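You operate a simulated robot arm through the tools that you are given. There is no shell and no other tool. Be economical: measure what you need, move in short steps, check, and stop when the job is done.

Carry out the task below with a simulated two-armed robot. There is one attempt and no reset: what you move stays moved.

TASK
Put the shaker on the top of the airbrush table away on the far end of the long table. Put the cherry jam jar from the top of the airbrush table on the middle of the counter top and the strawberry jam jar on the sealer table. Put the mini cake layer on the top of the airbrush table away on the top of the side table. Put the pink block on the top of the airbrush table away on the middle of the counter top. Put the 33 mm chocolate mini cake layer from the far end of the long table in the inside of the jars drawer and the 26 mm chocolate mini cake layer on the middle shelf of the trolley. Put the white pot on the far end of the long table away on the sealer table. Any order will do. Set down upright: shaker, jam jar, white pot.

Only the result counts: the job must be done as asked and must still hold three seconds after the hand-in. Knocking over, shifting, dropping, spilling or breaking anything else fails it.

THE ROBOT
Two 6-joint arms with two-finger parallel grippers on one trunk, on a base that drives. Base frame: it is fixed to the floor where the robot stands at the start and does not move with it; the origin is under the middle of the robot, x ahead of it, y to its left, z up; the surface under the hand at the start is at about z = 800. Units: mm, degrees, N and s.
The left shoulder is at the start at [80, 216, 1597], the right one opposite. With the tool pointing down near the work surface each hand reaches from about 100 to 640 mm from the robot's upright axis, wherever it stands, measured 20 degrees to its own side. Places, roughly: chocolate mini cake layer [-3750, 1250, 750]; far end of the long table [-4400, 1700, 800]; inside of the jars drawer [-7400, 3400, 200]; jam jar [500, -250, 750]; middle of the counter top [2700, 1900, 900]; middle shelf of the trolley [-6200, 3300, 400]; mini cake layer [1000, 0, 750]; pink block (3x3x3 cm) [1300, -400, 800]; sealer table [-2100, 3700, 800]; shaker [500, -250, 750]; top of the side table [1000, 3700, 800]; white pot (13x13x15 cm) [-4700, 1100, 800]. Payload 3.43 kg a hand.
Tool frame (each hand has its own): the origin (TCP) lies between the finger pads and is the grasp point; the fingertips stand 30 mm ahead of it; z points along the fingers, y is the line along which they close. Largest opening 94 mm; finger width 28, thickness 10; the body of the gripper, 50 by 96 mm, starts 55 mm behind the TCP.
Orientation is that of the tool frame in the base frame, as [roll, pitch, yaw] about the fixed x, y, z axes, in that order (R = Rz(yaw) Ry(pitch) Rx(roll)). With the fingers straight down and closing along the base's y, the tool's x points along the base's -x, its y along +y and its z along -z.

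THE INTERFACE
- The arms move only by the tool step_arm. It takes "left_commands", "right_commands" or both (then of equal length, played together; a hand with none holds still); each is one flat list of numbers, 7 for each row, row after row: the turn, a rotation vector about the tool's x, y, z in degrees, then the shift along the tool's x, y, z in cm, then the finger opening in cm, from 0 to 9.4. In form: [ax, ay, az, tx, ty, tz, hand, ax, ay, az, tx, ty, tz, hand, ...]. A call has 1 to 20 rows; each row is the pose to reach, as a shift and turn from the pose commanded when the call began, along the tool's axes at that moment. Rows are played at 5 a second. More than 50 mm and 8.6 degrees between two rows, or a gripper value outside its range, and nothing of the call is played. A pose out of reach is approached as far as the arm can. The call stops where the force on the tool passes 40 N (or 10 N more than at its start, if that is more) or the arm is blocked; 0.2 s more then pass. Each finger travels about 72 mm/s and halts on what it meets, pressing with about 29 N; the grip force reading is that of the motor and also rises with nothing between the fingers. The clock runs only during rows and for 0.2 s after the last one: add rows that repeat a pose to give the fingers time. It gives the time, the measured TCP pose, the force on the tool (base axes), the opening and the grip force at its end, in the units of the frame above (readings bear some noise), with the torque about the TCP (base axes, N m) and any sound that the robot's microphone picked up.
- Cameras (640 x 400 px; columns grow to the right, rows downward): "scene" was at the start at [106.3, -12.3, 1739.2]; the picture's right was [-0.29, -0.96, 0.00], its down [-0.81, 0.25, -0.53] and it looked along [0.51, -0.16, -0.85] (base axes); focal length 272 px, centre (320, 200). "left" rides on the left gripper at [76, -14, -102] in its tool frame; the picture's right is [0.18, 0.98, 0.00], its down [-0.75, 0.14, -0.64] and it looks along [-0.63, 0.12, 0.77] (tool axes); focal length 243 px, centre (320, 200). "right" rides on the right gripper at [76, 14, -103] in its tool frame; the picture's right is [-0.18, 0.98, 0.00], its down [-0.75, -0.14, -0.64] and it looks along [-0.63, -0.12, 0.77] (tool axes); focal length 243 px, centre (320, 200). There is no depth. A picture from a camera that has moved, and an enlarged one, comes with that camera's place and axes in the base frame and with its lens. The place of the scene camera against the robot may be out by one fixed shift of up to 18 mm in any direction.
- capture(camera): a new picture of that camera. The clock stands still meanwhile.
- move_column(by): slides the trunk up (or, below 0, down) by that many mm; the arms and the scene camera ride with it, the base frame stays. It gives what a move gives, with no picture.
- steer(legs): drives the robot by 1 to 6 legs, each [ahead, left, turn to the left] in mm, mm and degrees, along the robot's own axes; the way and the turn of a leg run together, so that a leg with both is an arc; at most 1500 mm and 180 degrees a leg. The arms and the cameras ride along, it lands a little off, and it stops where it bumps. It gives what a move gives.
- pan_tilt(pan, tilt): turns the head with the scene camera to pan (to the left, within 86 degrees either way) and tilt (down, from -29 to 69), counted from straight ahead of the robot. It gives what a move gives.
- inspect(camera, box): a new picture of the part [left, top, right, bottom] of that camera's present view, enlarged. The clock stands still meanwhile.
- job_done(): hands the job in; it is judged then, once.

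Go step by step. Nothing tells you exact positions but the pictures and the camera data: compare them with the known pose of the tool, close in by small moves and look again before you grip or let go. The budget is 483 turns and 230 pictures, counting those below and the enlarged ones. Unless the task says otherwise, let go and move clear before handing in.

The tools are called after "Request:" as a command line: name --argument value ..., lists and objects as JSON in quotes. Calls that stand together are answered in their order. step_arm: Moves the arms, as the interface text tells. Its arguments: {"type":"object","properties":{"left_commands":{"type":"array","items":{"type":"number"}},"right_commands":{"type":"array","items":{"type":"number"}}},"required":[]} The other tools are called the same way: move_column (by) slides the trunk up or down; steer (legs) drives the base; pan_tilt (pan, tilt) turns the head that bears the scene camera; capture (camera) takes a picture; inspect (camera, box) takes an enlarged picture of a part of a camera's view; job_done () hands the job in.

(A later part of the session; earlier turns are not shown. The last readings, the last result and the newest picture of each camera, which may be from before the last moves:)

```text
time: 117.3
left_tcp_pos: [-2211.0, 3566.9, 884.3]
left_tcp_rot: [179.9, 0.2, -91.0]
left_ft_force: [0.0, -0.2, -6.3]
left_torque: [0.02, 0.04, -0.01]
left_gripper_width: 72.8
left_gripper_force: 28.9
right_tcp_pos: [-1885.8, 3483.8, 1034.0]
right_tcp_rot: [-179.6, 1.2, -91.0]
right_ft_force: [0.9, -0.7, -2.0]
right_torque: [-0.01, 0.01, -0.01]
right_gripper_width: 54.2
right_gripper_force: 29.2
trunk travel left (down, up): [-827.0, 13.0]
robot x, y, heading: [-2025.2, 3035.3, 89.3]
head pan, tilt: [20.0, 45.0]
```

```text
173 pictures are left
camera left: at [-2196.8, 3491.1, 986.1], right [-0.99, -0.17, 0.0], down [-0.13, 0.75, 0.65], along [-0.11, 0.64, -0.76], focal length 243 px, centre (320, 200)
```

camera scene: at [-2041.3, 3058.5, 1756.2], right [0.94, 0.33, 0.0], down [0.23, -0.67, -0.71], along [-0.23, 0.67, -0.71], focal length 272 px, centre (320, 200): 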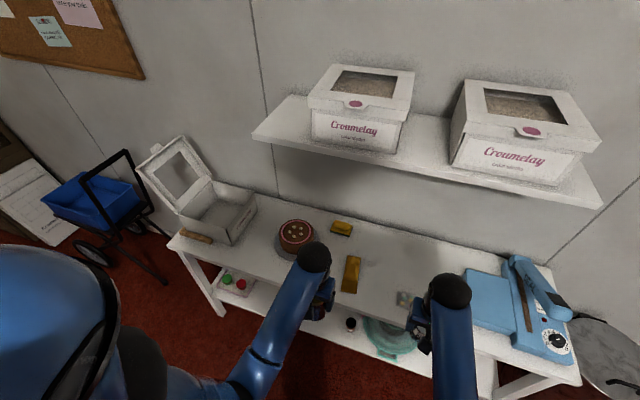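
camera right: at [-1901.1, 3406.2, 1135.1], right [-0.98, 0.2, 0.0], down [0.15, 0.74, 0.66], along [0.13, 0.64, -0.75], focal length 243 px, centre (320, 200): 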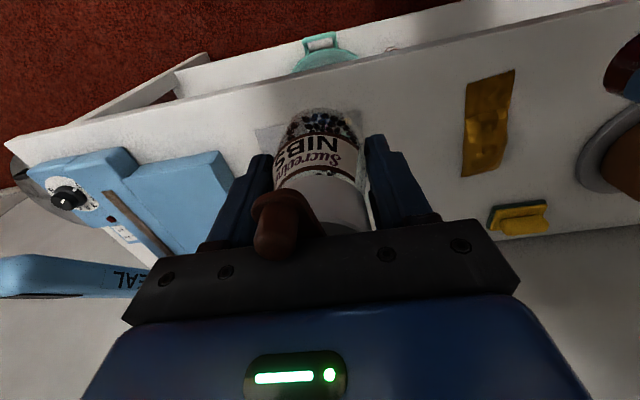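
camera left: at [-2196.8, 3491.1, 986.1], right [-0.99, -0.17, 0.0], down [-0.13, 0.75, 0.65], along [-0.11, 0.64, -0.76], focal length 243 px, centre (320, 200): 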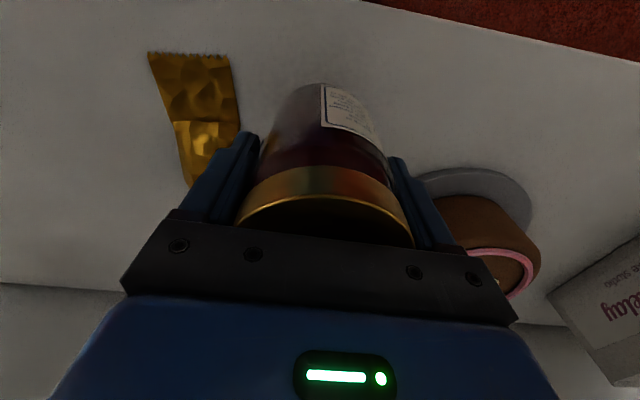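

Request:
step_arm --left_commands '[0, 0, 0, 0, 0, 0.3, 4, 0, 0, 0, 0, 0, 0.6, 4, 0, 0, 0, 0, 0, 0.8, 4, 0, 0, 0, 0, 0, 0.8, 4]'

```text
time: 118.3
left_tcp_pos: [-2209.7, 3566.9, 876.8]
left_tcp_rot: [179.8, 0.4, -91.0]
left_ft_force: [-0.4, -0.2, -6.6]
left_torque: [0.04, -0.03, 0.02]
left_gripper_width: 73.0
left_gripper_force: 29.1
right_tcp_pos: [-1885.3, 3484.1, 1034.5]
right_tcp_rot: [-179.7, 1.1, -91.0]
right_ft_force: [-0.4, 0.6, -2.1]
right_torque: [0.02, 0.03, -0.01]
right_gripper_width: 54.0
right_gripper_force: 29.1
trunk travel left (down, up): [-827.0, 13.0]
robot x, y, heading: [-2025.2, 3043.9, 89.2]
head pan, tilt: [20.0, 45.0]
```

Request:
step_arm --left_commands '[0, 0, 0, 0, 0, 0.2, 4, 0, 0, 0, 0, 0, 0.4, 4, 0, 0, 0, 0, 0, 0.5, 4, 0, 0, 0, 0, 0, 0.5, 4]'

```text
time: 119.3
left_tcp_pos: [-2209.2, 3565.7, 873.1]
left_tcp_rot: [179.8, 0.3, -90.9]
left_ft_force: [0.3, -0.2, -6.0]
left_torque: [0.0, -0.02, -0.02]
left_gripper_width: 72.7
left_gripper_force: 29.0
right_tcp_pos: [-1886.5, 3484.0, 1033.9]
right_tcp_rot: [-179.7, 1.1, -91.1]
right_ft_force: [0.8, 0.2, -1.4]
right_torque: [0.0, 0.0, -0.02]
right_gripper_width: 54.2
right_gripper_force: 28.5
trunk travel left (down, up): [-827.0, 13.0]
robot x, y, heading: [-2022.2, 3040.4, 89.2]
head pan, tilt: [20.0, 45.0]
```

Request:
step_arm --left_commands '[0, 0, 0, 0, 0, 0.2, 4, 0, 0, 0, 0, 0, 0.3, 4, 0, 0, 0, 0, 0, 0.4, 4, 0, 0, 0, 0, 0, 0.4, 4]'

Request:
step_arm --left_commands '[0, 0, 0, 0, 0, 0.1, 4, 0, 0, 0, 0, 0, 0.2, 4, 0, 0, 0, 0, 0, 0.2, 4]'

```text
time: 120.3
left_tcp_pos: [-2211.1, 3567.3, 868.8]
left_tcp_rot: [179.8, 0.3, -90.9]
left_ft_force: [0.3, 0.1, -7.2]
left_torque: [-0.02, 0.01, -0.02]
left_gripper_width: 72.9
left_gripper_force: 28.7
right_tcp_pos: [-1886.7, 3483.5, 1035.1]
right_tcp_rot: [-179.6, 1.2, -90.9]
right_ft_force: [-0.1, 0.5, -2.0]
right_torque: [-0.03, 0.0, 0.01]
right_gripper_width: 53.8
right_gripper_force: 28.8
trunk travel left (down, up): [-827.0, 13.0]
robot x, y, heading: [-2021.2, 3038.8, 89.0]
head pan, tilt: [20.0, 45.0]
```

```text
time: 121.1
left_tcp_pos: [-2211.4, 3568.3, 866.9]
left_tcp_rot: [179.9, 0.3, -91.1]
left_ft_force: [0.2, -0.8, -6.4]
left_torque: [-0.03, -0.01, -0.03]
left_gripper_width: 72.7
left_gripper_force: 29.0
right_tcp_pos: [-1885.5, 3483.8, 1033.7]
right_tcp_rot: [-179.7, 1.2, -91.1]
right_ft_force: [0.0, -0.4, -2.1]
right_torque: [-0.03, 0.0, -0.04]
right_gripper_width: 54.2
right_gripper_force: 29.1
trunk travel left (down, up): [-827.0, 13.0]
robot x, y, heading: [-2026.7, 3042.5, 89.2]
head pan, tilt: [20.0, 45.0]
```

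Request:
step_arm --left_commands '[0, 0, 0, 0, 0, 0.2, 4, 0, 0, 0, 0, 0, 0.4, 4, 0, 0, 0, 0, 0, 0.6, 4, 0, 0, 0, 0, 0, 0.6, 4]'

Request:
inspect --camera "scene" --box '[220, 180, 420, 340]'

```text
time: 122.1
left_tcp_pos: [-2211.3, 3567.5, 861.7]
left_tcp_rot: [179.8, 0.3, -90.9]
left_ft_force: [-0.9, -0.5, -6.9]
left_torque: [0.01, -0.01, -0.02]
left_gripper_width: 72.7
left_gripper_force: 28.4
right_tcp_pos: [-1886.0, 3484.1, 1034.0]
right_tcp_rot: [-179.7, 1.3, -91.0]
right_ft_force: [-0.8, 0.6, -1.9]
right_torque: [-0.02, 0.0, 0.0]
right_gripper_width: 54.2
right_gripper_force: 29.0
trunk travel left (down, up): [-827.0, 13.0]
robot x, y, heading: [-2023.9, 3043.7, 89.3]
head pan, tilt: [20.0, 45.0]
```

```text
2.50 times, centred on (320, 260) of scene
camera zoom: at [-2039.2, 3158.4, 1756.2], right [0.94, 0.33, 0.0], down [0.23, -0.67, -0.71], along [-0.23, 0.67, -0.71], focal length 681 px, centre (320, 50)
```

zoom: 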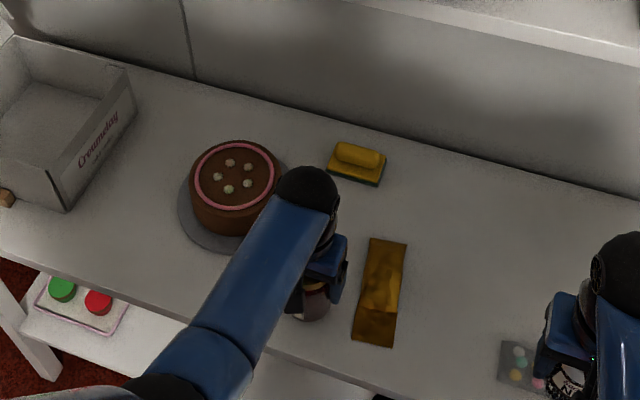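

The sealer table seems some 20 mm lower than the airbrush table. Lowering further.

Request:
step_arm --left_commands '[0, 0, 0, 0, 0, 0.2, 4, 0, 0, 0, 0, 0, 0.4, 4, 0, 0, 0, 0, 0, 0.6, 4, 0, 0, 0, 0, 0, 0.6, 4]'

Request:
step_arm --left_commands '[0, 0, 0, 0, 0, 0.2, 4, 0, 0, 0, 0, 0, 0.4, 4, 0, 0, 0, 0, 0, 0.5, 4, 0, 0, 0, 0, 0, 0.5, 4]'

```text
time: 123.1
left_tcp_pos: [-2211.5, 3568.3, 854.7]
left_tcp_rot: [179.9, 0.4, -91.1]
left_ft_force: [-0.1, 0.5, -6.8]
left_torque: [-0.01, -0.02, -0.02]
left_gripper_width: 72.6
left_gripper_force: 29.2
right_tcp_pos: [-1886.0, 3483.9, 1034.3]
right_tcp_rot: [-179.7, 1.1, -91.0]
right_ft_force: [0.3, -0.6, -1.7]
right_torque: [0.0, 0.03, 0.0]
right_gripper_width: 53.9
right_gripper_force: 28.6
trunk travel left (down, up): [-827.0, 13.0]
robot x, y, heading: [-2025.1, 3039.1, 89.3]
head pan, tilt: [20.0, 45.0]
```

```text
time: 124.1
left_tcp_pos: [-2211.7, 3568.9, 853.0]
left_tcp_rot: [179.8, 0.8, -91.0]
left_ft_force: [-6.9, 5.3, 21.7]
left_torque: [-0.19, -0.28, -0.06]
left_gripper_width: 72.9
left_gripper_force: 29.2
right_tcp_pos: [-1885.7, 3481.2, 1035.1]
right_tcp_rot: [-179.7, 1.2, -91.0]
right_ft_force: [0.7, 0.3, -1.5]
right_torque: [0.03, 0.0, 0.02]
right_gripper_width: 54.0
right_gripper_force: 29.1
trunk travel left (down, up): [-827.0, 13.0]
robot x, y, heading: [-2021.9, 3042.6, 89.2]
head pan, tilt: [20.0, 45.0]
```

Contact. Relieving the press, opening and rising straight up.

Request:
step_arm --left_commands '[0, 0, 0, 0, 0, -0.2, 4, 0, 0, 0, 0, 0, -0.35, 4, 0, 0, 0, 0, 0, -0.35, 7.6, 0, 0, 0, 0, 0, -0.35, 8.5, 0, 0, 0, 0, 0, -0.35, 9.4, 0, 0, 0, 0, 0, -0.35, 9.4, 0, 0, 0, 0, 0, -1.5, 9.4, 0, 0, 0, 0, 0, -4, 9.4, 0, 0, 0, 0, 0, -8, 9.4, 0, 0, 0, 0, 0, -12, 9.4, 0, 0, 0, 0, 0, -16, 9.4]'

Request:
capture --camera "left"

```text
time: 126.5
left_tcp_pos: [-2207.9, 3564.4, 1008.8]
left_tcp_rot: [179.8, 0.3, -90.9]
left_ft_force: [0.4, 0.0, -0.6]
left_torque: [0.0, 0.01, -0.01]
left_gripper_width: 94.2
left_gripper_force: 0.1
right_tcp_pos: [-1884.6, 3483.0, 1034.6]
right_tcp_rot: [-179.7, 1.2, -91.1]
right_ft_force: [0.0, -0.6, -1.8]
right_torque: [0.01, -0.03, -0.01]
right_gripper_width: 54.3
right_gripper_force: 28.7
trunk travel left (down, up): [-827.0, 13.0]
robot x, y, heading: [-2018.5, 3041.9, 89.2]
head pan, tilt: [20.0, 45.0]
```

```text
171 pictures are left
camera left: at [-2193.4, 3488.8, 1109.9], right [-0.99, -0.17, 0.0], down [-0.13, 0.75, 0.65], along [-0.11, 0.64, -0.76], focal length 243 px, centre (320, 200)
```

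left: 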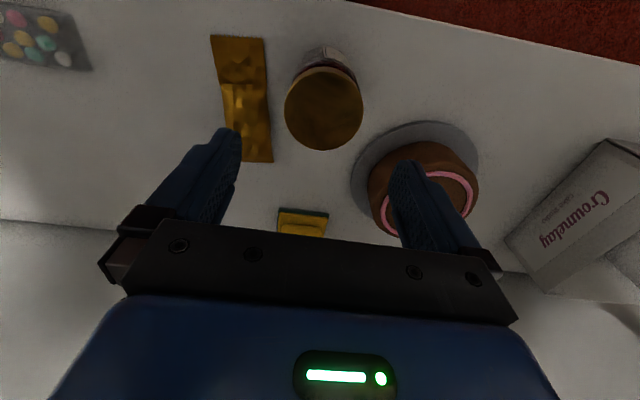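

The jar stands upright. Retracting the left hand, backing off and heading west; looking that way first.

Request:
step_arm --left_commands '[0, 0, 0, 4, 0, -2, 9.4, 0, 0, 0, 8, 0, -3, 9.4, 0, 0, 0, 12, 0, -4, 9.4, 0, 0, 0, 15, 0, -4, 6]'

Request:
steer --legs '[[-120, 0, 0]]'

Request:
pan_tilt --pan 80 --tilt 25

Request:
capture --camera "scene"

```text
time: 127.5
left_tcp_pos: [-2209.5, 3413.5, 1032.4]
left_tcp_rot: [179.8, 0.6, -91.0]
left_ft_force: [-0.9, -0.2, 0.2]
left_torque: [0.0, 0.01, 0.02]
left_gripper_width: 59.9
left_gripper_force: 0.0
left hand out of reach, approached as far as the arm can: row 2, 3, 4
right_tcp_pos: [-1885.1, 3482.8, 1035.0]
right_tcp_rot: [-179.7, 1.3, -90.9]
right_ft_force: [-0.4, 0.2, -3.7]
right_torque: [0.0, 0.01, -0.02]
right_gripper_width: 54.2
right_gripper_force: 29.1
trunk travel left (down, up): [-827.0, 13.0]
robot x, y, heading: [-2024.5, 3041.0, 89.0]
head pan, tilt: [20.0, 45.0]
```

```text
time: 128.7
left_tcp_pos: [-2213.3, 3302.2, 1029.0]
left_tcp_rot: [179.8, 0.3, -90.9]
left_ft_force: [-1.3, 0.7, -0.5]
left_torque: [-0.03, -0.03, -0.03]
left_gripper_width: 60.1
left_gripper_force: 0.1
right_tcp_pos: [-1887.4, 3368.4, 1032.2]
right_tcp_rot: [-179.7, 1.0, -90.8]
right_ft_force: [0.7, 0.5, -2.9]
right_torque: [-0.03, 0.0, 0.0]
right_gripper_width: 54.1
right_gripper_force: 28.6
trunk travel left (down, up): [-827.0, 13.0]
robot x, y, heading: [-2024.8, 2926.2, 89.3]
head pan, tilt: [20.0, 45.0]
```

```text
time: 130.0
left_tcp_pos: [-2213.1, 3297.0, 1030.7]
left_tcp_rot: [179.9, 0.5, -90.9]
left_ft_force: [0.6, 0.2, 0.4]
left_torque: [0.0, 0.01, 0.02]
left_gripper_width: 60.4
left_gripper_force: 0.1
right_tcp_pos: [-1888.2, 3365.0, 1034.4]
right_tcp_rot: [-179.6, 1.3, -90.8]
right_ft_force: [-0.3, 0.3, -1.9]
right_torque: [-0.05, 0.02, 0.0]
right_gripper_width: 54.4
right_gripper_force: 28.8
trunk travel left (down, up): [-827.0, 13.0]
robot x, y, heading: [-2025.6, 2923.8, 89.2]
head pan, tilt: [80.0, 25.0]
```

```text
170 pictures are left
camera scene: at [-2104.3, 2980.5, 1786.8], right [0.19, 0.98, 0.0], down [0.42, -0.08, -0.91], along [-0.89, 0.17, -0.42], focal length 272 px, centre (320, 200)
```

scene: 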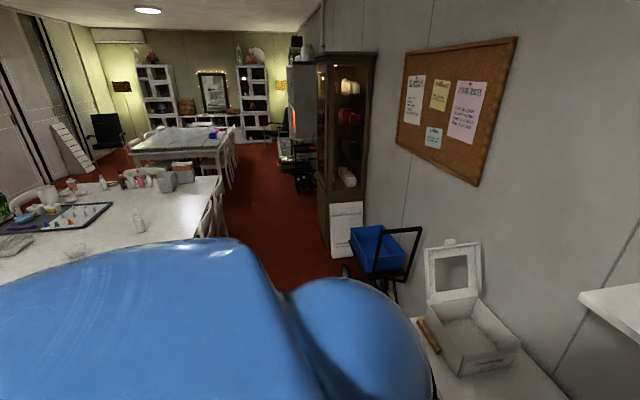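

The way west is open along y≈2950. Turning left to face west.

Request:
steer --legs '[[0, 0, 15], [0, 0, 15], [0, 0, 15], [0, 0, 15], [0, 0, 15], [0, 0, 15]]'

```text
time: 135.8
left_tcp_pos: [-2397.1, 2733.0, 1031.7]
left_tcp_rot: [179.9, 0.6, -0.7]
left_ft_force: [-0.5, 0.4, 0.6]
left_torque: [0.03, -0.01, 0.0]
left_gripper_width: 60.1
left_gripper_force: 0.0
right_tcp_pos: [-2467.7, 3057.9, 1034.3]
right_tcp_rot: [-179.7, 1.2, -0.8]
right_ft_force: [-0.1, -0.1, -1.4]
right_torque: [0.0, 0.0, 0.01]
right_gripper_width: 54.0
right_gripper_force: 28.9
trunk travel left (down, up): [-827.0, 13.0]
robot x, y, heading: [-2027.4, 2919.5, 179.7]
head pan, tilt: [80.0, 25.0]
```

Turned cleanly. Driving west in 350 mm legs.

Request:
steer --legs '[[350, 0, 0], [350, 0, 0], [350, 0, 0], [350, 0, 0], [350, 0, 0]]'

Request:
pan_tilt --pan 25 --tilt 35

Request:
capture --camera "scene"

```text
time: 145.5
left_tcp_pos: [-4145.1, 2757.6, 1031.3]
left_tcp_rot: [179.8, 0.7, -0.8]
left_ft_force: [0.5, -0.9, -0.2]
left_torque: [0.01, 0.02, 0.01]
left_gripper_width: 59.8
left_gripper_force: 0.1
right_tcp_pos: [-4213.3, 3081.9, 1036.9]
right_tcp_rot: [-179.6, 1.4, -0.9]
right_ft_force: [1.0, -0.1, -1.5]
right_torque: [-0.03, 0.01, -0.03]
right_gripper_width: 54.3
right_gripper_force: 28.8
trunk travel left (down, up): [-827.0, 13.0]
robot x, y, heading: [-3774.2, 2944.0, 179.4]
head pan, tilt: [80.0, 25.0]
```

```text
time: 146.7
left_tcp_pos: [-4146.3, 2758.1, 1031.3]
left_tcp_rot: [179.7, 0.6, -0.9]
left_ft_force: [-0.3, -1.1, 1.0]
left_torque: [-0.02, 0.0, -0.01]
left_gripper_width: 60.0
left_gripper_force: 0.0
right_tcp_pos: [-4215.6, 3081.9, 1034.3]
right_tcp_rot: [-179.7, 1.3, -0.9]
right_ft_force: [-0.9, -0.2, -1.3]
right_torque: [-0.02, -0.01, -0.02]
right_gripper_width: 53.9
right_gripper_force: 28.9
trunk travel left (down, up): [-827.0, 13.0]
robot x, y, heading: [-3775.1, 2944.1, 179.1]
head pan, tilt: [25.0, 35.0]
```

```text
169 pictures are left
camera scene: at [-3873.9, 2918.2, 1771.1], right [-0.41, 0.91, 0.0], down [0.52, 0.24, -0.82], along [-0.75, -0.34, -0.57], focal length 272 px, centre (320, 200)
```

scene: 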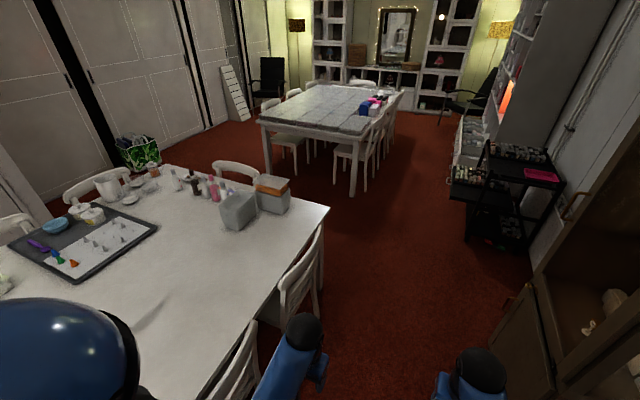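

The far end is in view with free surface near (-4600, 2200). I'll advance to x≈-4450 and turn to face the table (south).

Request:
steer --legs '[[340, 0, 0], [340, 0, 0], [0, 0, 15], [0, 0, 15], [0, 0, 15], [0, 0, 15]]'

Request:
steer --legs '[[0, 0, 15], [0, 0, 15]]'

Request:
pan_tilt --pan 0 --tilt 45

Request:
capture --camera "scene"

```text
time: 154.3
left_tcp_pos: [-4466.2, 2535.6, 1030.5]
left_tcp_rot: [179.7, 0.7, 59.9]
left_ft_force: [0.0, -0.1, 0.5]
left_torque: [0.03, 0.05, -0.01]
left_gripper_width: 59.9
left_gripper_force: 0.0
right_tcp_pos: [-4782.9, 2633.8, 1033.9]
right_tcp_rot: [-179.7, 1.3, 59.9]
right_ft_force: [0.7, 0.6, -1.7]
right_torque: [0.02, 0.05, 0.01]
right_gripper_width: 54.1
right_gripper_force: 28.8
trunk travel left (down, up): [-827.0, 13.0]
robot x, y, heading: [-4448.1, 2953.9, -119.8]
head pan, tilt: [25.0, 35.0]
```

```text
time: 156.5
left_tcp_pos: [-4255.0, 2583.3, 1030.7]
left_tcp_rot: [179.8, 0.6, 90.0]
left_ft_force: [-0.4, -0.3, -0.4]
left_torque: [-0.01, -0.01, -0.03]
left_gripper_width: 60.1
left_gripper_force: 0.0
right_tcp_pos: [-4578.4, 2508.6, 1033.8]
right_tcp_rot: [-179.7, 1.3, 89.9]
right_ft_force: [0.3, -0.1, -1.4]
right_torque: [-0.01, 0.02, 0.01]
right_gripper_width: 54.2
right_gripper_force: 29.2
trunk travel left (down, up): [-827.0, 13.0]
robot x, y, heading: [-4448.3, 2953.9, -89.5]
head pan, tilt: [25.0, 35.0]
```

```text
time: 157.4
left_tcp_pos: [-4253.5, 2583.2, 1028.8]
left_tcp_rot: [179.7, 0.6, 90.1]
left_ft_force: [0.0, 0.3, -0.4]
left_torque: [0.02, 0.04, -0.02]
left_gripper_width: 59.8
left_gripper_force: 0.1
right_tcp_pos: [-4577.8, 2508.1, 1035.6]
right_tcp_rot: [-179.7, 1.2, 90.0]
right_ft_force: [0.0, 0.1, -1.9]
right_torque: [0.01, 0.02, 0.02]
right_gripper_width: 54.2
right_gripper_force: 29.4
trunk travel left (down, up): [-827.0, 13.0]
robot x, y, heading: [-4446.9, 2952.8, -90.0]
head pan, tilt: [0.0, 45.0]
```

```text
168 pictures are left
camera scene: at [-4438.0, 2849.5, 1756.3], right [-1.0, 0.0, 0.0], down [0.0, 0.71, -0.71], along [0.0, -0.71, -0.71], focal length 272 px, centre (320, 200)
```

scene: 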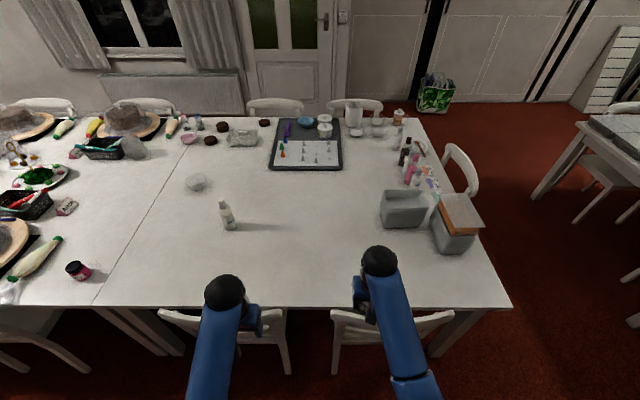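

The far-end table is clear around (-4578, 2200). Driving 150 forward then extending and lowering the shaker.

Request:
steer --legs '[[145, 0, 0]]'

Request:
step_arm --right_commands '[0, 0, 0, -2, 0, 0, 2, 0, 0, 0, -4, 0, 0, 2, 0, 0, 0, -6, 0, 0, 2, 0, 0, 0, -8, 0, 1, 2, 0, 0, 0, -10, 0, 2, 2, 0, 0, 0, -12, 0, 4, 2, 0, 0, 0, -14, 0, 6, 2, 0, 0, 0, -15.5, 0, 8, 2, 0, 0, 0, -16, 0, 10, 2, 0, 0, 0, -16, 0, 12, 2, 0, 0, 0, -16, 0, 14, 2]'

Request:
capture --camera "right"

```text
time: 158.8
left_tcp_pos: [-4255.6, 2439.8, 1032.9]
left_tcp_rot: [179.8, 0.7, 89.9]
left_ft_force: [-0.4, -0.1, -0.3]
left_torque: [-0.03, 0.01, -0.03]
left_gripper_width: 60.1
left_gripper_force: 0.0
right_tcp_pos: [-4578.6, 2366.8, 1036.5]
right_tcp_rot: [-179.8, 1.4, 89.9]
right_ft_force: [-0.3, -0.2, -1.4]
right_torque: [-0.03, -0.01, -0.03]
right_gripper_width: 54.1
right_gripper_force: 28.9
trunk travel left (down, up): [-827.0, 13.0]
robot x, y, heading: [-4448.0, 2806.4, -90.0]
head pan, tilt: [0.0, 45.0]
```

```text
time: 161.2
left_tcp_pos: [-4255.8, 2436.1, 1031.7]
left_tcp_rot: [179.8, 0.5, 89.8]
left_ft_force: [0.0, -0.3, 0.4]
left_torque: [-0.02, -0.01, -0.03]
left_gripper_width: 59.5
left_gripper_force: 0.1
right_tcp_pos: [-4581.0, 2199.4, 898.7]
right_tcp_rot: [-179.7, 1.2, 89.9]
right_ft_force: [-0.6, 1.0, -2.1]
right_torque: [-0.01, 0.0, 0.0]
right_gripper_width: 54.2
right_gripper_force: 28.7
trunk travel left (down, up): [-827.0, 13.0]
robot x, y, heading: [-4446.5, 2806.1, -89.9]
head pan, tilt: [0.0, 45.0]
```

```text
167 pictures are left
camera right: at [-4564.1, 2278.5, 999.1], right [0.98, -0.19, 0.0], down [-0.14, -0.74, 0.66], along [-0.12, -0.65, -0.75], focal length 243 px, centre (320, 200)
```

right: 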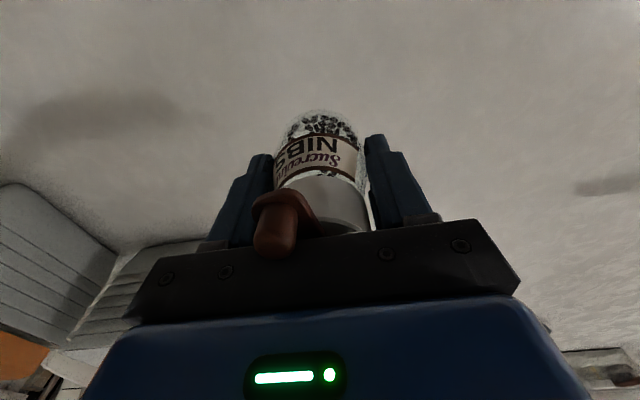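

Clear below. Lowering in small steps until contact.

Request:
step_arm --right_commands '[0, 0, 0, 0, 0, 1, 2, 0, 0, 0, 0, 0, 2, 2, 0, 0, 0, 0, 0, 3, 2, 0, 0, 0, 0, 0, 4, 2, 0, 0, 0, 0, 0, 4.7, 2, 0, 0, 0, 0, 0, 5, 2]'

Request:
step_arm --right_commands '[0, 0, 0, 0, 0, 0.2, 2, 0, 0, 0, 0, 0, 0.4, 2, 0, 0, 0, 0, 0, 0.6, 2, 0, 0, 0, 0, 0, 0.6, 2]'

Request:
step_arm --right_commands '[0, 0, 0, 0, 0, 0.2, 2, 0, 0, 0, 0, 0, 0.4, 2, 0, 0, 0, 0, 0, 0.6, 2, 0, 0, 0, 0, 0, 0.6, 2]'

```text
time: 162.6
left_tcp_pos: [-4254.2, 2437.3, 1031.6]
left_tcp_rot: [179.8, 0.7, 89.9]
left_ft_force: [0.3, 0.0, -0.2]
left_torque: [0.02, -0.03, -0.01]
left_gripper_width: 59.8
left_gripper_force: 0.1
right_tcp_pos: [-4579.4, 2205.3, 851.7]
right_tcp_rot: [-179.7, 1.2, 89.9]
right_ft_force: [-0.4, 0.4, -2.2]
right_torque: [0.01, -0.02, 0.01]
right_gripper_width: 54.0
right_gripper_force: 29.0
right hand out of reach, approached as far as the arm can: row 5, 6
trunk travel left (down, up): [-827.0, 13.0]
robot x, y, heading: [-4451.0, 2805.5, -89.9]
head pan, tilt: [0.0, 45.0]
```

```text
time: 163.6
left_tcp_pos: [-4253.0, 2436.5, 1030.5]
left_tcp_rot: [179.8, 0.7, 89.9]
left_ft_force: [0.1, 1.1, 0.7]
left_torque: [0.0, -0.01, -0.04]
left_gripper_width: 60.1
left_gripper_force: 0.1
right_tcp_pos: [-4579.9, 2206.9, 847.0]
right_tcp_rot: [-179.7, 1.2, 89.9]
right_ft_force: [0.7, -0.1, -1.4]
right_torque: [-0.01, 0.0, 0.02]
right_gripper_width: 54.3
right_gripper_force: 29.1
right hand out of reach, approached as far as the arm can: row 3, 4
trunk travel left (down, up): [-827.0, 13.0]
robot x, y, heading: [-4449.6, 2808.2, -89.9]
head pan, tilt: [0.0, 45.0]
```

```text
time: 164.6
left_tcp_pos: [-4254.8, 2437.0, 1031.3]
left_tcp_rot: [179.8, 0.6, 89.9]
left_ft_force: [0.5, -0.2, 0.3]
left_torque: [0.03, 0.0, -0.04]
left_gripper_width: 59.8
left_gripper_force: 0.0
right_tcp_pos: [-4581.4, 2209.1, 847.4]
right_tcp_rot: [-179.7, 1.2, 89.9]
right_ft_force: [0.6, -0.2, -1.1]
right_torque: [-0.01, -0.03, 0.01]
right_gripper_width: 54.2
right_gripper_force: 29.3
right hand out of reach, approached as far as the arm can: row 2, 3, 4
trunk travel left (down, up): [-827.0, 13.0]
robot x, y, heading: [-4447.2, 2808.0, -89.7]
head pan, tilt: [0.0, 45.0]
```

The arm is at its reach limit; pulling the shaker 40 mm nearer, then lowering on.

Request:
step_arm --right_commands '[0, 0, 0, 1, 0, -0.6, 2, 0, 0, 0, 2, 0, -0.6, 2, 0, 0, 0, 3, 0, -0.6, 2, 0, 0, 0, 4, 0, -0.6, 2, 0, 0, 0, 4, 0, 0, 2]'

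Request:
step_arm --right_commands '[0, 0, 0, 0, 0, 0.2, 2, 0, 0, 0, 0, 0, 0.4, 2, 0, 0, 0, 0, 0, 0.6, 2, 0, 0, 0, 0, 0, 0.6, 2]'

Request:
step_arm --right_commands '[0, 0, 0, 0, 0, 0.2, 2, 0, 0, 0, 0, 0, 0.4, 2, 0, 0, 0, 0, 0, 0.6, 2, 0, 0, 0, 0, 0, 0.6, 2]'

```text
time: 165.8
left_tcp_pos: [-4254.7, 2437.2, 1031.4]
left_tcp_rot: [179.8, 0.6, 89.9]
left_ft_force: [-0.6, 1.1, -0.8]
left_torque: [0.0, 0.03, 0.04]
left_gripper_width: 60.1
left_gripper_force: 0.1
right_tcp_pos: [-4580.7, 2248.7, 844.9]
right_tcp_rot: [-179.7, 1.1, 89.9]
right_ft_force: [0.8, -0.4, -2.5]
right_torque: [-0.01, -0.01, -0.01]
right_gripper_width: 53.9
right_gripper_force: 28.8
trunk travel left (down, up): [-827.0, 13.0]
robot x, y, heading: [-4447.8, 2809.6, -89.6]
head pan, tilt: [0.0, 45.0]
```

```text
time: 166.8
left_tcp_pos: [-4255.0, 2436.0, 1030.6]
left_tcp_rot: [179.8, 0.6, 90.0]
left_ft_force: [-0.5, -0.9, 0.7]
left_torque: [0.0, 0.04, 0.01]
left_gripper_width: 60.0
left_gripper_force: 0.1
right_tcp_pos: [-4580.2, 2248.2, 839.1]
right_tcp_rot: [-179.7, 1.2, 90.0]
right_ft_force: [-0.5, -0.1, -1.8]
right_torque: [0.02, -0.04, -0.01]
right_gripper_width: 54.1
right_gripper_force: 29.4
trunk travel left (down, up): [-827.0, 13.0]
robot x, y, heading: [-4450.4, 2806.5, -90.0]
head pan, tilt: [0.0, 45.0]
```

```text
time: 167.8
left_tcp_pos: [-4254.6, 2437.4, 1030.3]
left_tcp_rot: [179.8, 0.5, 89.9]
left_ft_force: [-0.1, -0.9, -0.1]
left_torque: [-0.02, -0.01, 0.02]
left_gripper_width: 60.1
left_gripper_force: 0.0
right_tcp_pos: [-4580.1, 2249.1, 834.0]
right_tcp_rot: [-179.7, 1.1, 89.9]
right_ft_force: [-0.4, 0.5, -2.0]
right_torque: [-0.02, 0.0, 0.0]
right_gripper_width: 53.9
right_gripper_force: 29.1
trunk travel left (down, up): [-827.0, 13.0]
robot x, y, heading: [-4449.5, 2807.9, -89.8]
head pan, tilt: [0.0, 45.0]
```

Request:
step_arm --right_commands '[0, 0, 0, 0, 0, 0.2, 2, 0, 0, 0, 0, 0, 0.4, 2, 0, 0, 0, 0, 0, 0.6, 2, 0, 0, 0, 0, 0, 0.6, 2]'

Request:
step_arm --right_commands '[0, 0, 0, 0, 0, 0.2, 2, 0, 0, 0, 0, 0, 0.4, 2, 0, 0, 0, 0, 0, 0.6, 2, 0, 0, 0, 0, 0, 0.6, 2]'

Request:
step_arm --right_commands '[0, 0, 0, 0, 0, 0.2, 2, 0, 0, 0, 0, 0, 0.4, 2, 0, 0, 0, 0, 0, 0.6, 2, 0, 0, 0, 0, 0, 0.6, 2]'

```text
time: 168.8
left_tcp_pos: [-4254.7, 2436.9, 1031.5]
left_tcp_rot: [179.8, 0.6, 89.9]
left_ft_force: [0.6, -0.2, 0.8]
left_torque: [-0.01, -0.01, -0.02]
left_gripper_width: 59.7
left_gripper_force: 0.1
right_tcp_pos: [-4581.2, 2247.3, 826.8]
right_tcp_rot: [-179.7, 1.3, 89.8]
right_ft_force: [-0.7, 0.0, -2.5]
right_torque: [0.02, 0.0, 0.0]
right_gripper_width: 54.4
right_gripper_force: 28.5
trunk travel left (down, up): [-827.0, 13.0]
robot x, y, heading: [-4450.5, 2804.3, -89.9]
head pan, tilt: [0.0, 45.0]
```

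```text
time: 169.8
left_tcp_pos: [-4254.6, 2436.3, 1031.1]
left_tcp_rot: [179.7, 0.6, 89.9]
left_ft_force: [0.4, -0.4, -0.8]
left_torque: [-0.02, 0.0, 0.03]
left_gripper_width: 60.2
left_gripper_force: 0.0
right_tcp_pos: [-4582.1, 2248.9, 820.3]
right_tcp_rot: [-179.8, 1.1, 89.9]
right_ft_force: [0.6, -0.7, -1.2]
right_torque: [-0.01, 0.01, -0.01]
right_gripper_width: 53.8
right_gripper_force: 29.3
trunk travel left (down, up): [-827.0, 13.0]
robot x, y, heading: [-4449.4, 2808.6, -89.8]
head pan, tilt: [0.0, 45.0]
```

```text
time: 170.8
left_tcp_pos: [-4254.3, 2435.6, 1029.4]
left_tcp_rot: [179.8, 0.7, 89.9]
left_ft_force: [-0.2, -0.6, -0.1]
left_torque: [-0.01, 0.03, 0.01]
left_gripper_width: 59.9
left_gripper_force: 0.0
right_tcp_pos: [-4581.1, 2248.7, 815.8]
right_tcp_rot: [-179.7, 1.2, 89.9]
right_ft_force: [-0.5, 0.3, -1.5]
right_torque: [0.0, 0.02, 0.01]
right_gripper_width: 54.1
right_gripper_force: 29.0
trunk travel left (down, up): [-827.0, 13.0]
robot x, y, heading: [-4445.3, 2808.2, -89.9]
head pan, tilt: [0.0, 45.0]
```

Request:
capture --camera "right"

Request:
inspect --camera "scene" --box '[300, 180, 460, 300]'

```text
166 pictures are left
camera right: at [-4565.1, 2326.3, 915.9], right [0.98, -0.19, 0.0], down [-0.14, -0.74, 0.66], along [-0.12, -0.65, -0.75], focal length 243 px, centre (320, 200)
```

right: 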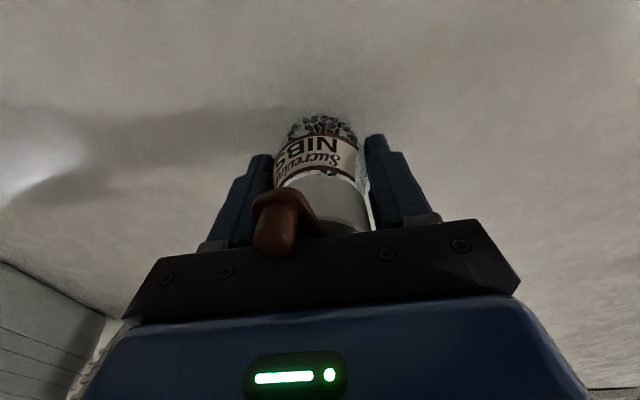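

```text
3.33 times, centred on (380, 240) of scene
camera zoom: at [-4438.1, 2703.3, 1756.2], right [-1.0, 0.0, 0.0], down [0.0, 0.71, -0.71], along [0.0, -0.71, -0.71], focal length 908 px, centre (120, 67)
```

zoom: 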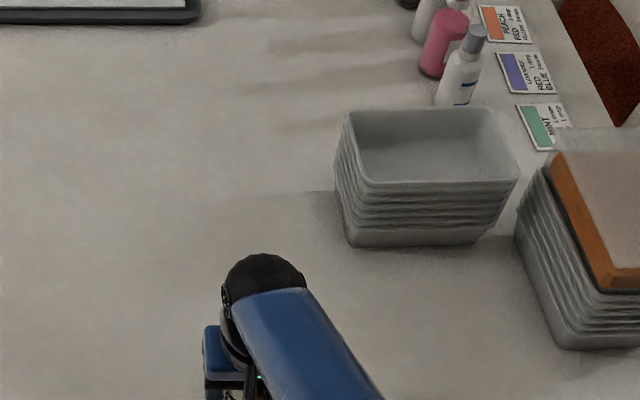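

Nearly at the surface; continuing down.

Request:
step_arm --right_commands '[0, 0, 0, 0, 0, 0.2, 2, 0, 0, 0, 0, 0, 0.4, 2, 0, 0, 0, 0, 0, 0.5, 2, 0, 0, 0, 0, 0, 0.5, 2]'

Request:
step_arm --right_commands '[0, 0, 0, 0, 0, 0.2, 2, 0, 0, 0, 0, 0, 0.4, 2, 0, 0, 0, 0, 0, 0.5, 2, 0, 0, 0, 0, 0, 0.5, 2]'

```text
time: 171.8
left_tcp_pos: [-4253.3, 2436.5, 1032.0]
left_tcp_rot: [179.7, 0.7, 90.0]
left_ft_force: [0.5, 0.6, 0.8]
left_torque: [-0.02, -0.02, 0.0]
left_gripper_width: 59.9
left_gripper_force: 0.1
right_tcp_pos: [-4581.1, 2247.6, 810.9]
right_tcp_rot: [-179.7, 1.2, 89.9]
right_ft_force: [-0.7, 0.5, -2.3]
right_torque: [-0.02, -0.01, -0.02]
right_gripper_width: 54.1
right_gripper_force: 28.9
trunk travel left (down, up): [-827.0, 13.0]
robot x, y, heading: [-4449.4, 2808.3, -89.9]
head pan, tilt: [0.0, 45.0]
```

```text
time: 172.8
left_tcp_pos: [-4254.6, 2435.9, 1029.5]
left_tcp_rot: [179.8, 0.7, 89.9]
left_ft_force: [-0.3, -0.1, 0.1]
left_torque: [-0.02, 0.0, 0.01]
left_gripper_width: 60.2
left_gripper_force: 0.1
right_tcp_pos: [-4580.3, 2247.2, 806.3]
right_tcp_rot: [-179.7, 1.2, 89.9]
right_ft_force: [0.7, 0.3, -2.2]
right_torque: [-0.01, 0.0, 0.01]
right_gripper_width: 54.1
right_gripper_force: 29.2
trunk travel left (down, up): [-827.0, 13.0]
robot x, y, heading: [-4450.4, 2806.2, -89.9]
head pan, tilt: [0.0, 45.0]
```

Request:
step_arm --right_commands '[0, 0, 0, 0, 0, 0.2, 2, 0, 0, 0, 0, 0, 0.4, 2, 0, 0, 0, 0, 0, 0.5, 2, 0, 0, 0, 0, 0, 0.5, 2]'

Request:
step_arm --right_commands '[0, 0, 0, 0, 0, 0.2, 2, 0, 0, 0, 0, 0, 0.4, 2, 0, 0, 0, 0, 0, 0.5, 2, 0, 0, 0, 0, 0, 0.5, 2]'

Request:
step_arm --right_commands '[0, 0, 0, 0, 0, 0.2, 2, 0, 0, 0, 0, 0, 0.4, 2, 0, 0, 0, 0, 0, 0.5, 2, 0, 0, 0, 0, 0, 0.5, 2]'

```text
time: 173.8
left_tcp_pos: [-4254.7, 2437.0, 1031.8]
left_tcp_rot: [179.9, 0.6, 89.9]
left_ft_force: [-0.2, 0.7, -0.4]
left_torque: [0.01, -0.02, 0.0]
left_gripper_width: 59.6
left_gripper_force: 0.0
right_tcp_pos: [-4580.7, 2249.8, 802.5]
right_tcp_rot: [-179.7, 1.2, 89.9]
right_ft_force: [0.8, -0.2, -2.0]
right_torque: [0.0, 0.02, 0.01]
right_gripper_width: 54.0
right_gripper_force: 29.2
right hand out of reach, approached as far as the arm can: row 3, 4
trunk travel left (down, up): [-827.0, 13.0]
robot x, y, heading: [-4448.9, 2807.0, -89.9]
head pan, tilt: [0.0, 45.0]
```

```text
time: 174.8
left_tcp_pos: [-4254.3, 2438.6, 1031.1]
left_tcp_rot: [179.8, 0.7, 89.9]
left_ft_force: [1.0, 0.1, -0.4]
left_torque: [-0.01, -0.01, -0.02]
left_gripper_width: 59.9
left_gripper_force: 0.1
right_tcp_pos: [-4581.9, 2252.2, 798.8]
right_tcp_rot: [-179.7, 1.1, 90.0]
right_ft_force: [-0.4, 0.3, -1.9]
right_torque: [0.02, 0.0, -0.02]
right_gripper_width: 54.0
right_gripper_force: 28.9
right hand out of reach, approached as far as the arm can: row 3, 4
trunk travel left (down, up): [-827.0, 13.0]
robot x, y, heading: [-4446.1, 2804.6, -90.1]
head pan, tilt: [0.0, 45.0]
```

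```text
time: 175.8
left_tcp_pos: [-4254.5, 2436.3, 1031.1]
left_tcp_rot: [179.8, 0.6, 89.9]
left_ft_force: [0.3, -0.3, 0.2]
left_torque: [0.01, 0.03, -0.03]
left_gripper_width: 60.2
left_gripper_force: 0.0
right_tcp_pos: [-4582.5, 2252.3, 797.8]
right_tcp_rot: [-179.7, 1.1, 89.9]
right_ft_force: [-0.2, -0.4, -2.1]
right_torque: [0.01, -0.01, 0.01]
right_gripper_width: 54.2
right_gripper_force: 28.6
right hand out of reach, approached as far as the arm can: row 3, 4
trunk travel left (down, up): [-827.0, 13.0]
robot x, y, heading: [-4449.4, 2804.9, -89.8]
head pan, tilt: [0.0, 45.0]
```

Request:
step_arm --right_commands '[0, 0, 0, 1, 0, 0, 2, 0, 0, 0, 2, 0, 0, 2, 0, 0, 0, 3, 0, 0, 2, 0, 0, 0, 3.5, 0, 0, 2, 0, 0, 0, 3.5, 0, 0.3, 2, 0, 0, 0, 3.5, 0, 0.4, 2]'

Request:
step_arm --right_commands '[0, 0, 0, 0, 0, 0.2, 2, 0, 0, 0, 0, 0, 0.4, 2, 0, 0, 0, 0, 0, 0.5, 2, 0, 0, 0, 0, 0, 0.5, 2]'

Request:
step_arm --right_commands '[0, 0, 0, 0, 0, 0.2, 2, 0, 0, 0, 0, 0, 0.4, 2, 0, 0, 0, 0, 0, 0.5, 2, 0, 0, 0, 0, 0, 0.5, 2]'

```text
time: 176.6
left_tcp_pos: [-4254.1, 2440.5, 1031.8]
left_tcp_rot: [179.8, 0.7, 89.8]
left_ft_force: [-0.5, 0.0, 0.8]
left_torque: [0.03, 0.02, -0.01]
left_gripper_width: 59.9
left_gripper_force: 0.1
right_tcp_pos: [-4581.6, 2264.0, 794.0]
right_tcp_rot: [-179.8, 1.9, 89.7]
right_ft_force: [-0.3, 8.4, 23.8]
right_torque: [0.96, -0.02, 0.0]
right_gripper_width: 54.1
right_gripper_force: 28.9
right hand out of reach, approached as far as the arm can: row 1, 2, 3
trunk travel left (down, up): [-827.0, 13.0]
robot x, y, heading: [-4451.6, 2808.6, -89.8]
head pan, tilt: [0.0, 45.0]
stopped in row 3 (right hand): the force on the tool passed its limit at 45 N (the readings are from after the stop); the commanded pose is now the measured one
```

```text
time: 177.1
left_tcp_pos: [-4254.2, 2441.7, 1031.5]
left_tcp_rot: [179.8, 0.8, 89.8]
left_ft_force: [-0.2, -0.5, -0.1]
left_torque: [-0.01, 0.01, -0.03]
left_gripper_width: 60.0
left_gripper_force: 0.1
right_tcp_pos: [-4581.2, 2262.3, 794.4]
right_tcp_rot: [-179.8, 2.2, 89.8]
right_ft_force: [0.4, 11.3, 28.8]
right_torque: [1.25, -0.11, 0.03]
right_gripper_width: 54.8
right_gripper_force: 28.6
trunk travel left (down, up): [-827.0, 13.0]
robot x, y, heading: [-4448.2, 2809.6, -89.6]
head pan, tilt: [0.0, 45.0]
stopped in row 2 (right hand): the force on the tool passed its limit at 43 N (the readings are from after the stop); the commanded pose is now the measured one
```

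```text
time: 177.6
left_tcp_pos: [-4255.4, 2439.8, 1033.0]
left_tcp_rot: [179.7, 0.7, 90.0]
left_ft_force: [0.2, -0.6, 0.2]
left_torque: [0.02, 0.02, 0.03]
left_gripper_width: 60.1
left_gripper_force: 0.0
right_tcp_pos: [-4581.0, 2261.9, 793.4]
right_tcp_rot: [-179.7, 2.3, 89.7]
right_ft_force: [0.4, 10.7, 26.4]
right_torque: [1.2, -0.07, 0.0]
right_gripper_width: 54.2
right_gripper_force: 28.8
trunk travel left (down, up): [-827.0, 13.0]
robot x, y, heading: [-4447.7, 2809.4, -89.9]
head pan, tilt: [0.0, 45.0]
stopped in row 2 (right hand): the force on the tool passed its limit at 42 N (the readings are from after the stop); the commanded pose is now the measured one
```

Contact reached at about z 797, a bit hard. Relieving and levelling the tool.

Request:
step_arm --right_commands '[0, 0, 0, 0, 0, -0.5, 2, 0, 1, 0, 0, 0, -0.9, 2, 0, 2, 0, 0, 0, -0.9, 2, 0, 2, 0, 0, 0, -0.9, 2]'

Request:
capture --camera "right"

```text
time: 178.6
left_tcp_pos: [-4254.8, 2436.0, 1030.9]
left_tcp_rot: [179.8, 0.4, 89.9]
left_ft_force: [0.1, -0.2, -0.2]
left_torque: [-0.01, 0.03, -0.03]
left_gripper_width: 60.1
left_gripper_force: 0.1
right_tcp_pos: [-4581.6, 2259.2, 799.5]
right_tcp_rot: [-179.8, 0.2, 89.9]
right_ft_force: [0.0, 0.5, -2.2]
right_torque: [0.0, -0.01, -0.02]
right_gripper_width: 54.1
right_gripper_force: 29.0
trunk travel left (down, up): [-827.0, 13.0]
robot x, y, heading: [-4447.2, 2807.7, -90.0]
head pan, tilt: [0.0, 45.0]
```

```text
164 pictures are left
camera right: at [-4565.8, 2336.3, 901.3], right [0.98, -0.19, 0.0], down [-0.14, -0.75, 0.65], along [-0.12, -0.63, -0.76], focal length 243 px, centre (320, 200)
```

right: 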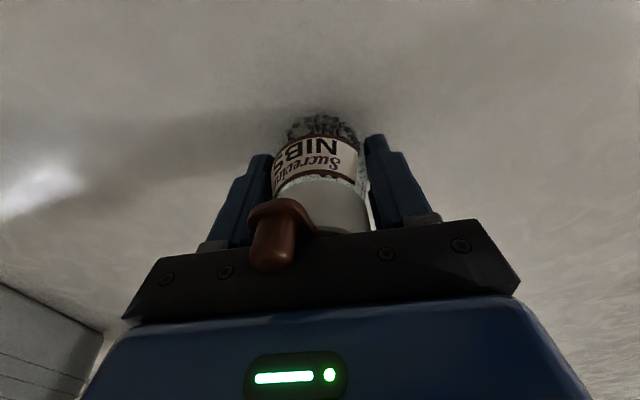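

Request:
step_arm --right_commands '[0, 0, 0, 0, 0, 0.15, 2, 0, 0, 0, 0, 0, 0.3, 2, 0, 0, 0, 0, 0, 0.3, 2]'

```text
time: 179.4
left_tcp_pos: [-4255.4, 2436.8, 1031.0]
left_tcp_rot: [179.7, 0.6, 89.9]
left_ft_force: [0.0, 0.0, 0.2]
left_torque: [-0.01, -0.03, -0.01]
left_gripper_width: 60.1
left_gripper_force: 0.1
right_tcp_pos: [-4582.4, 2259.3, 796.9]
right_tcp_rot: [-179.9, 0.2, 89.9]
right_ft_force: [-1.0, 0.8, -2.7]
right_torque: [0.02, 0.03, -0.01]
right_gripper_width: 54.2
right_gripper_force: 28.7
trunk travel left (down, up): [-827.0, 13.0]
robot x, y, heading: [-4448.5, 2808.4, -90.0]
head pan, tilt: [0.0, 45.0]
```

Request:
step_arm --right_commands '[0, 0, 0, 0, 0, 0.1, 2, 0, 0, 0, 0, 0, 0.2, 2, 0, 0, 0, 0, 0, 0.2, 2]'

```text
time: 180.2
left_tcp_pos: [-4254.2, 2436.5, 1030.6]
left_tcp_rot: [179.9, 0.6, 89.9]
left_ft_force: [-0.2, 0.0, 0.2]
left_torque: [0.01, -0.02, -0.03]
left_gripper_width: 60.1
left_gripper_force: 0.0
right_tcp_pos: [-4581.2, 2260.9, 795.9]
right_tcp_rot: [-179.7, 0.2, 89.9]
right_ft_force: [0.5, 0.2, -1.5]
right_torque: [-0.01, 0.01, 0.0]
right_gripper_width: 54.2
right_gripper_force: 28.8
trunk travel left (down, up): [-827.0, 13.0]
robot x, y, heading: [-4446.7, 2808.9, -90.1]
head pan, tilt: [0.0, 45.0]
```

Request:
step_arm --right_commands '[0, 0, 0, 0, 0, 0.1, 2, 0, 0, 0, 0, 0, 0.2, 2, 0, 0, 0, 0, 0, 0.2, 2]'

```text
time: 181.0
left_tcp_pos: [-4255.1, 2435.9, 1030.5]
left_tcp_rot: [179.8, 0.6, 89.9]
left_ft_force: [-0.1, -0.2, -1.3]
left_torque: [0.01, 0.01, -0.01]
left_gripper_width: 59.7
left_gripper_force: 0.0
right_tcp_pos: [-4582.5, 2260.7, 795.1]
right_tcp_rot: [-180.0, 0.3, 89.9]
right_ft_force: [-0.6, 0.2, -2.6]
right_torque: [-0.02, -0.07, 0.0]
right_gripper_width: 54.2
right_gripper_force: 28.9
right hand out of reach, approached as far as the arm can: row 2, 3
trunk travel left (down, up): [-827.0, 13.0]
robot x, y, heading: [-4450.8, 2803.5, -89.7]
head pan, tilt: [0.0, 45.0]
```

Request:
step_arm --right_commands '[0, 0, 0, 0.7, 0, -0.3, 2, 0, 0, 0, 1.4, 0, -0.3, 2, 0, 0, 0, 2.5, 0, -0.3, 2, 0, 0, 0, 2.5, 0, -0.1, 2, 0, 0, 0, 2.5, 0, 0, 2]'

```text
time: 181.9
left_tcp_pos: [-4254.8, 2440.6, 1033.1]
left_tcp_rot: [179.9, 0.7, 89.9]
left_ft_force: [0.3, -0.4, -0.1]
left_torque: [0.04, 0.02, 0.0]
left_gripper_width: 60.0
left_gripper_force: 0.1
right_tcp_pos: [-4579.2, 2269.7, 792.4]
right_tcp_rot: [-179.9, 1.1, 89.8]
right_ft_force: [-4.4, 9.9, 28.7]
right_torque: [1.21, 0.19, 0.11]
right_gripper_width: 54.2
right_gripper_force: 28.6
right hand out of reach, approached as far as the arm can: row 1, 2, 3, 4
trunk travel left (down, up): [-827.0, 13.0]
robot x, y, heading: [-4448.4, 2810.2, -90.0]
head pan, tilt: [0.0, 45.0]
stopped in row 4 (right hand): the force on the tool passed its limit at 46 N (the readings are from after the stop); the commanded pose is now the measured one
```

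Contact again. Relieving 5 mm, levelling and releasing there with a tiny drop avoided by a small re-lowering.

Request:
step_arm --right_commands '[0, 0, 0, 0, 0, -0.4, 2, 0, 0.9, 0, 0, 0, -0.7, 2, 0, 0.9, 0, 0, 0, -0.7, 2, 0, 0.9, 0, 0, 0, -0.7, 2]'

```text
time: 182.9
left_tcp_pos: [-4255.6, 2437.0, 1030.9]
left_tcp_rot: [179.8, 0.6, 89.9]
left_ft_force: [0.5, 0.1, -0.1]
left_torque: [0.02, 0.0, 0.01]
left_gripper_width: 60.0
left_gripper_force: 0.0
right_tcp_pos: [-4578.4, 2265.7, 794.3]
right_tcp_rot: [180.0, 0.3, 89.8]
right_ft_force: [-0.2, -0.6, -1.8]
right_torque: [-0.02, -0.02, -0.02]
right_gripper_width: 54.3
right_gripper_force: 29.7
trunk travel left (down, up): [-827.0, 13.0]
robot x, y, heading: [-4449.4, 2803.7, -89.7]
head pan, tilt: [0.0, 45.0]
```

Request:
step_arm --right_commands '[0, 0, 0, 0, 0, 0.15, 2, 0, 0, 0, 0, 0, 0.3, 2, 0, 0, 0, 0, 0, 0.3, 2]'

```text
time: 183.8
left_tcp_pos: [-4254.1, 2436.3, 1029.8]
left_tcp_rot: [179.8, 0.5, 89.9]
left_ft_force: [0.0, -0.2, -0.8]
left_torque: [0.03, -0.01, 0.0]
left_gripper_width: 60.1
left_gripper_force: 0.1
right_tcp_pos: [-4579.0, 2266.3, 793.1]
right_tcp_rot: [-179.9, 0.2, 89.8]
right_ft_force: [0.4, -0.1, -1.9]
right_torque: [-0.01, -0.01, 0.02]
right_gripper_width: 54.3
right_gripper_force: 28.8
trunk travel left (down, up): [-827.0, 13.0]
robot x, y, heading: [-4447.2, 2804.1, -90.0]
head pan, tilt: [0.0, 45.0]
```

Request:
step_arm --right_commands '[0, 0, 0, 0.3, 0, 0.15, 2, 0, 0, 0, 0.6, 0, 0.3, 2, 0, 0, 0, 0.6, 0, 0.3, 2]'

```text
time: 184.6
left_tcp_pos: [-4254.7, 2437.5, 1032.0]
left_tcp_rot: [179.7, 0.8, 89.9]
left_ft_force: [-0.5, -0.2, 0.4]
left_torque: [0.01, -0.01, 0.02]
left_gripper_width: 60.0
left_gripper_force: 0.0
right_tcp_pos: [-4579.7, 2269.3, 791.7]
right_tcp_rot: [180.0, 0.6, 89.8]
right_ft_force: [-3.1, -8.7, 27.5]
right_torque: [0.43, 0.26, 0.06]
right_gripper_width: 54.2
right_gripper_force: 29.2
trunk travel left (down, up): [-827.0, 13.0]
robot x, y, heading: [-4451.7, 2806.5, -89.9]
head pan, tilt: [0.0, 45.0]
```

Touching at z≈792. Relieving 2 mm and opening.

Request:
step_arm --right_commands '[0, 0, 0, 0, 0, -0.2, 2, 0, 0, 0, 0, 0, -0.2, 5.6, 0, 0, 0, 0, 0, -0.2, 6.5, 0, 0, 0, 0, 0, -0.2, 8, 0, 0, 0, 0, 0, -0.2, 9.4, 0, 0, 0, 0, 0, -0.2, 9.4, 0, 0, 0, 0, 0, -1.5, 9.4, 0, 0, 0, 0, 0, -4, 9.4, 0, 0, 0, 0, 0, -8, 9.4, 0, 0, 0, 0, 0, -12, 9.4, 0, 0, 0, 0, 0, -16, 9.4]'

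Request:
capture --camera "right"

```text
time: 186.9
left_tcp_pos: [-4255.1, 2436.3, 1029.9]
left_tcp_rot: [179.8, 0.4, 89.9]
left_ft_force: [-0.6, 0.3, -0.7]
left_torque: [-0.01, 0.02, -0.01]
left_gripper_width: 60.2
left_gripper_force: 0.1
right_tcp_pos: [-4558.3, 2183.3, 889.8]
right_tcp_rot: [-179.9, -0.2, 89.7]
right_ft_force: [0.5, -0.5, -0.8]
right_torque: [-0.03, -0.01, 0.0]
right_gripper_width: 94.0
right_gripper_force: 0.1
right hand out of reach, approached as far as the arm can: row 1, 2, 3, 4, 5, 6, 7, 8, 9, 10, 11
trunk travel left (down, up): [-827.0, 13.0]
robot x, y, heading: [-4446.3, 2806.6, -90.1]
head pan, tilt: [0.0, 45.0]
```

```text
163 pictures are left
camera right: at [-4542.7, 2260.9, 992.9], right [0.98, -0.19, 0.0], down [-0.14, -0.75, 0.64], along [-0.12, -0.63, -0.77], focal length 243 px, centre (320, 200)
```

right: 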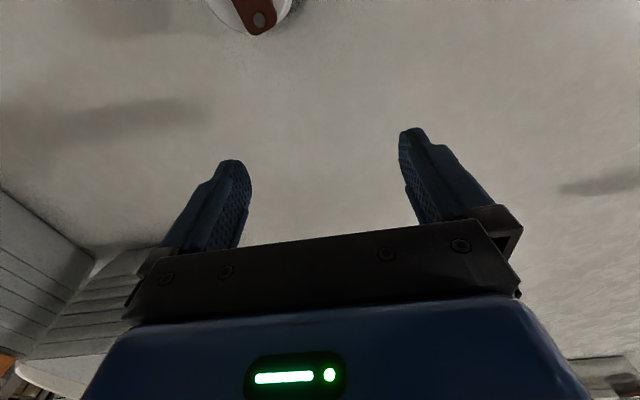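

The shaker appears upright at (-4578, 2266). Raising the right hand carefully and checking.

Request:
step_arm --right_commands '[0, 0, 0, 0, 0, -3, 9.4, 0, 0, 0, 0, 0, -6, 9.4, 0, 0, 0, 0, 0, -9, 9.4, 0, 0, 0, 0, 0, -12, 9.4]'

Request:
capture --camera "right"

```text
time: 187.9
left_tcp_pos: [-4254.5, 2436.2, 1030.9]
left_tcp_rot: [179.8, 0.6, 89.9]
left_ft_force: [0.3, -0.3, 0.1]
left_torque: [0.02, 0.01, 0.02]
left_gripper_width: 60.0
left_gripper_force: 0.0
right_tcp_pos: [-4549.3, 2133.6, 975.2]
right_tcp_rot: [-179.9, 0.0, 89.9]
right_ft_force: [0.0, 0.0, 0.1]
right_torque: [-0.02, -0.04, -0.01]
right_gripper_width: 94.0
right_gripper_force: 0.1
right hand out of reach, approached as far as the arm can: row 1, 2, 3, 4
trunk travel left (down, up): [-827.0, 13.0]
robot x, y, heading: [-4449.6, 2803.6, -89.9]
head pan, tilt: [0.0, 45.0]
```

```text
162 pictures are left
camera right: at [-4533.5, 2209.4, 1078.4], right [0.98, -0.19, 0.0], down [-0.14, -0.75, 0.64], along [-0.12, -0.63, -0.77], focal length 243 px, centre (320, 200)
```

right: 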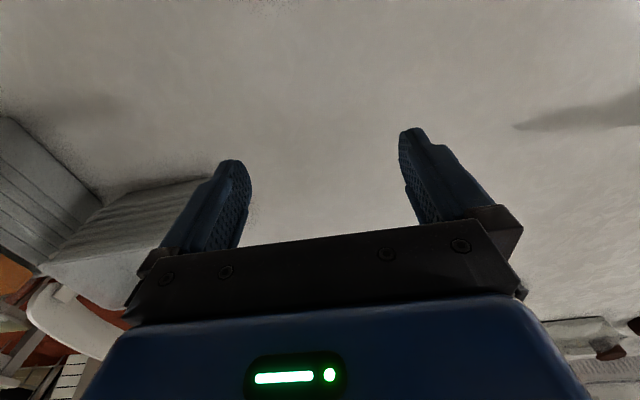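

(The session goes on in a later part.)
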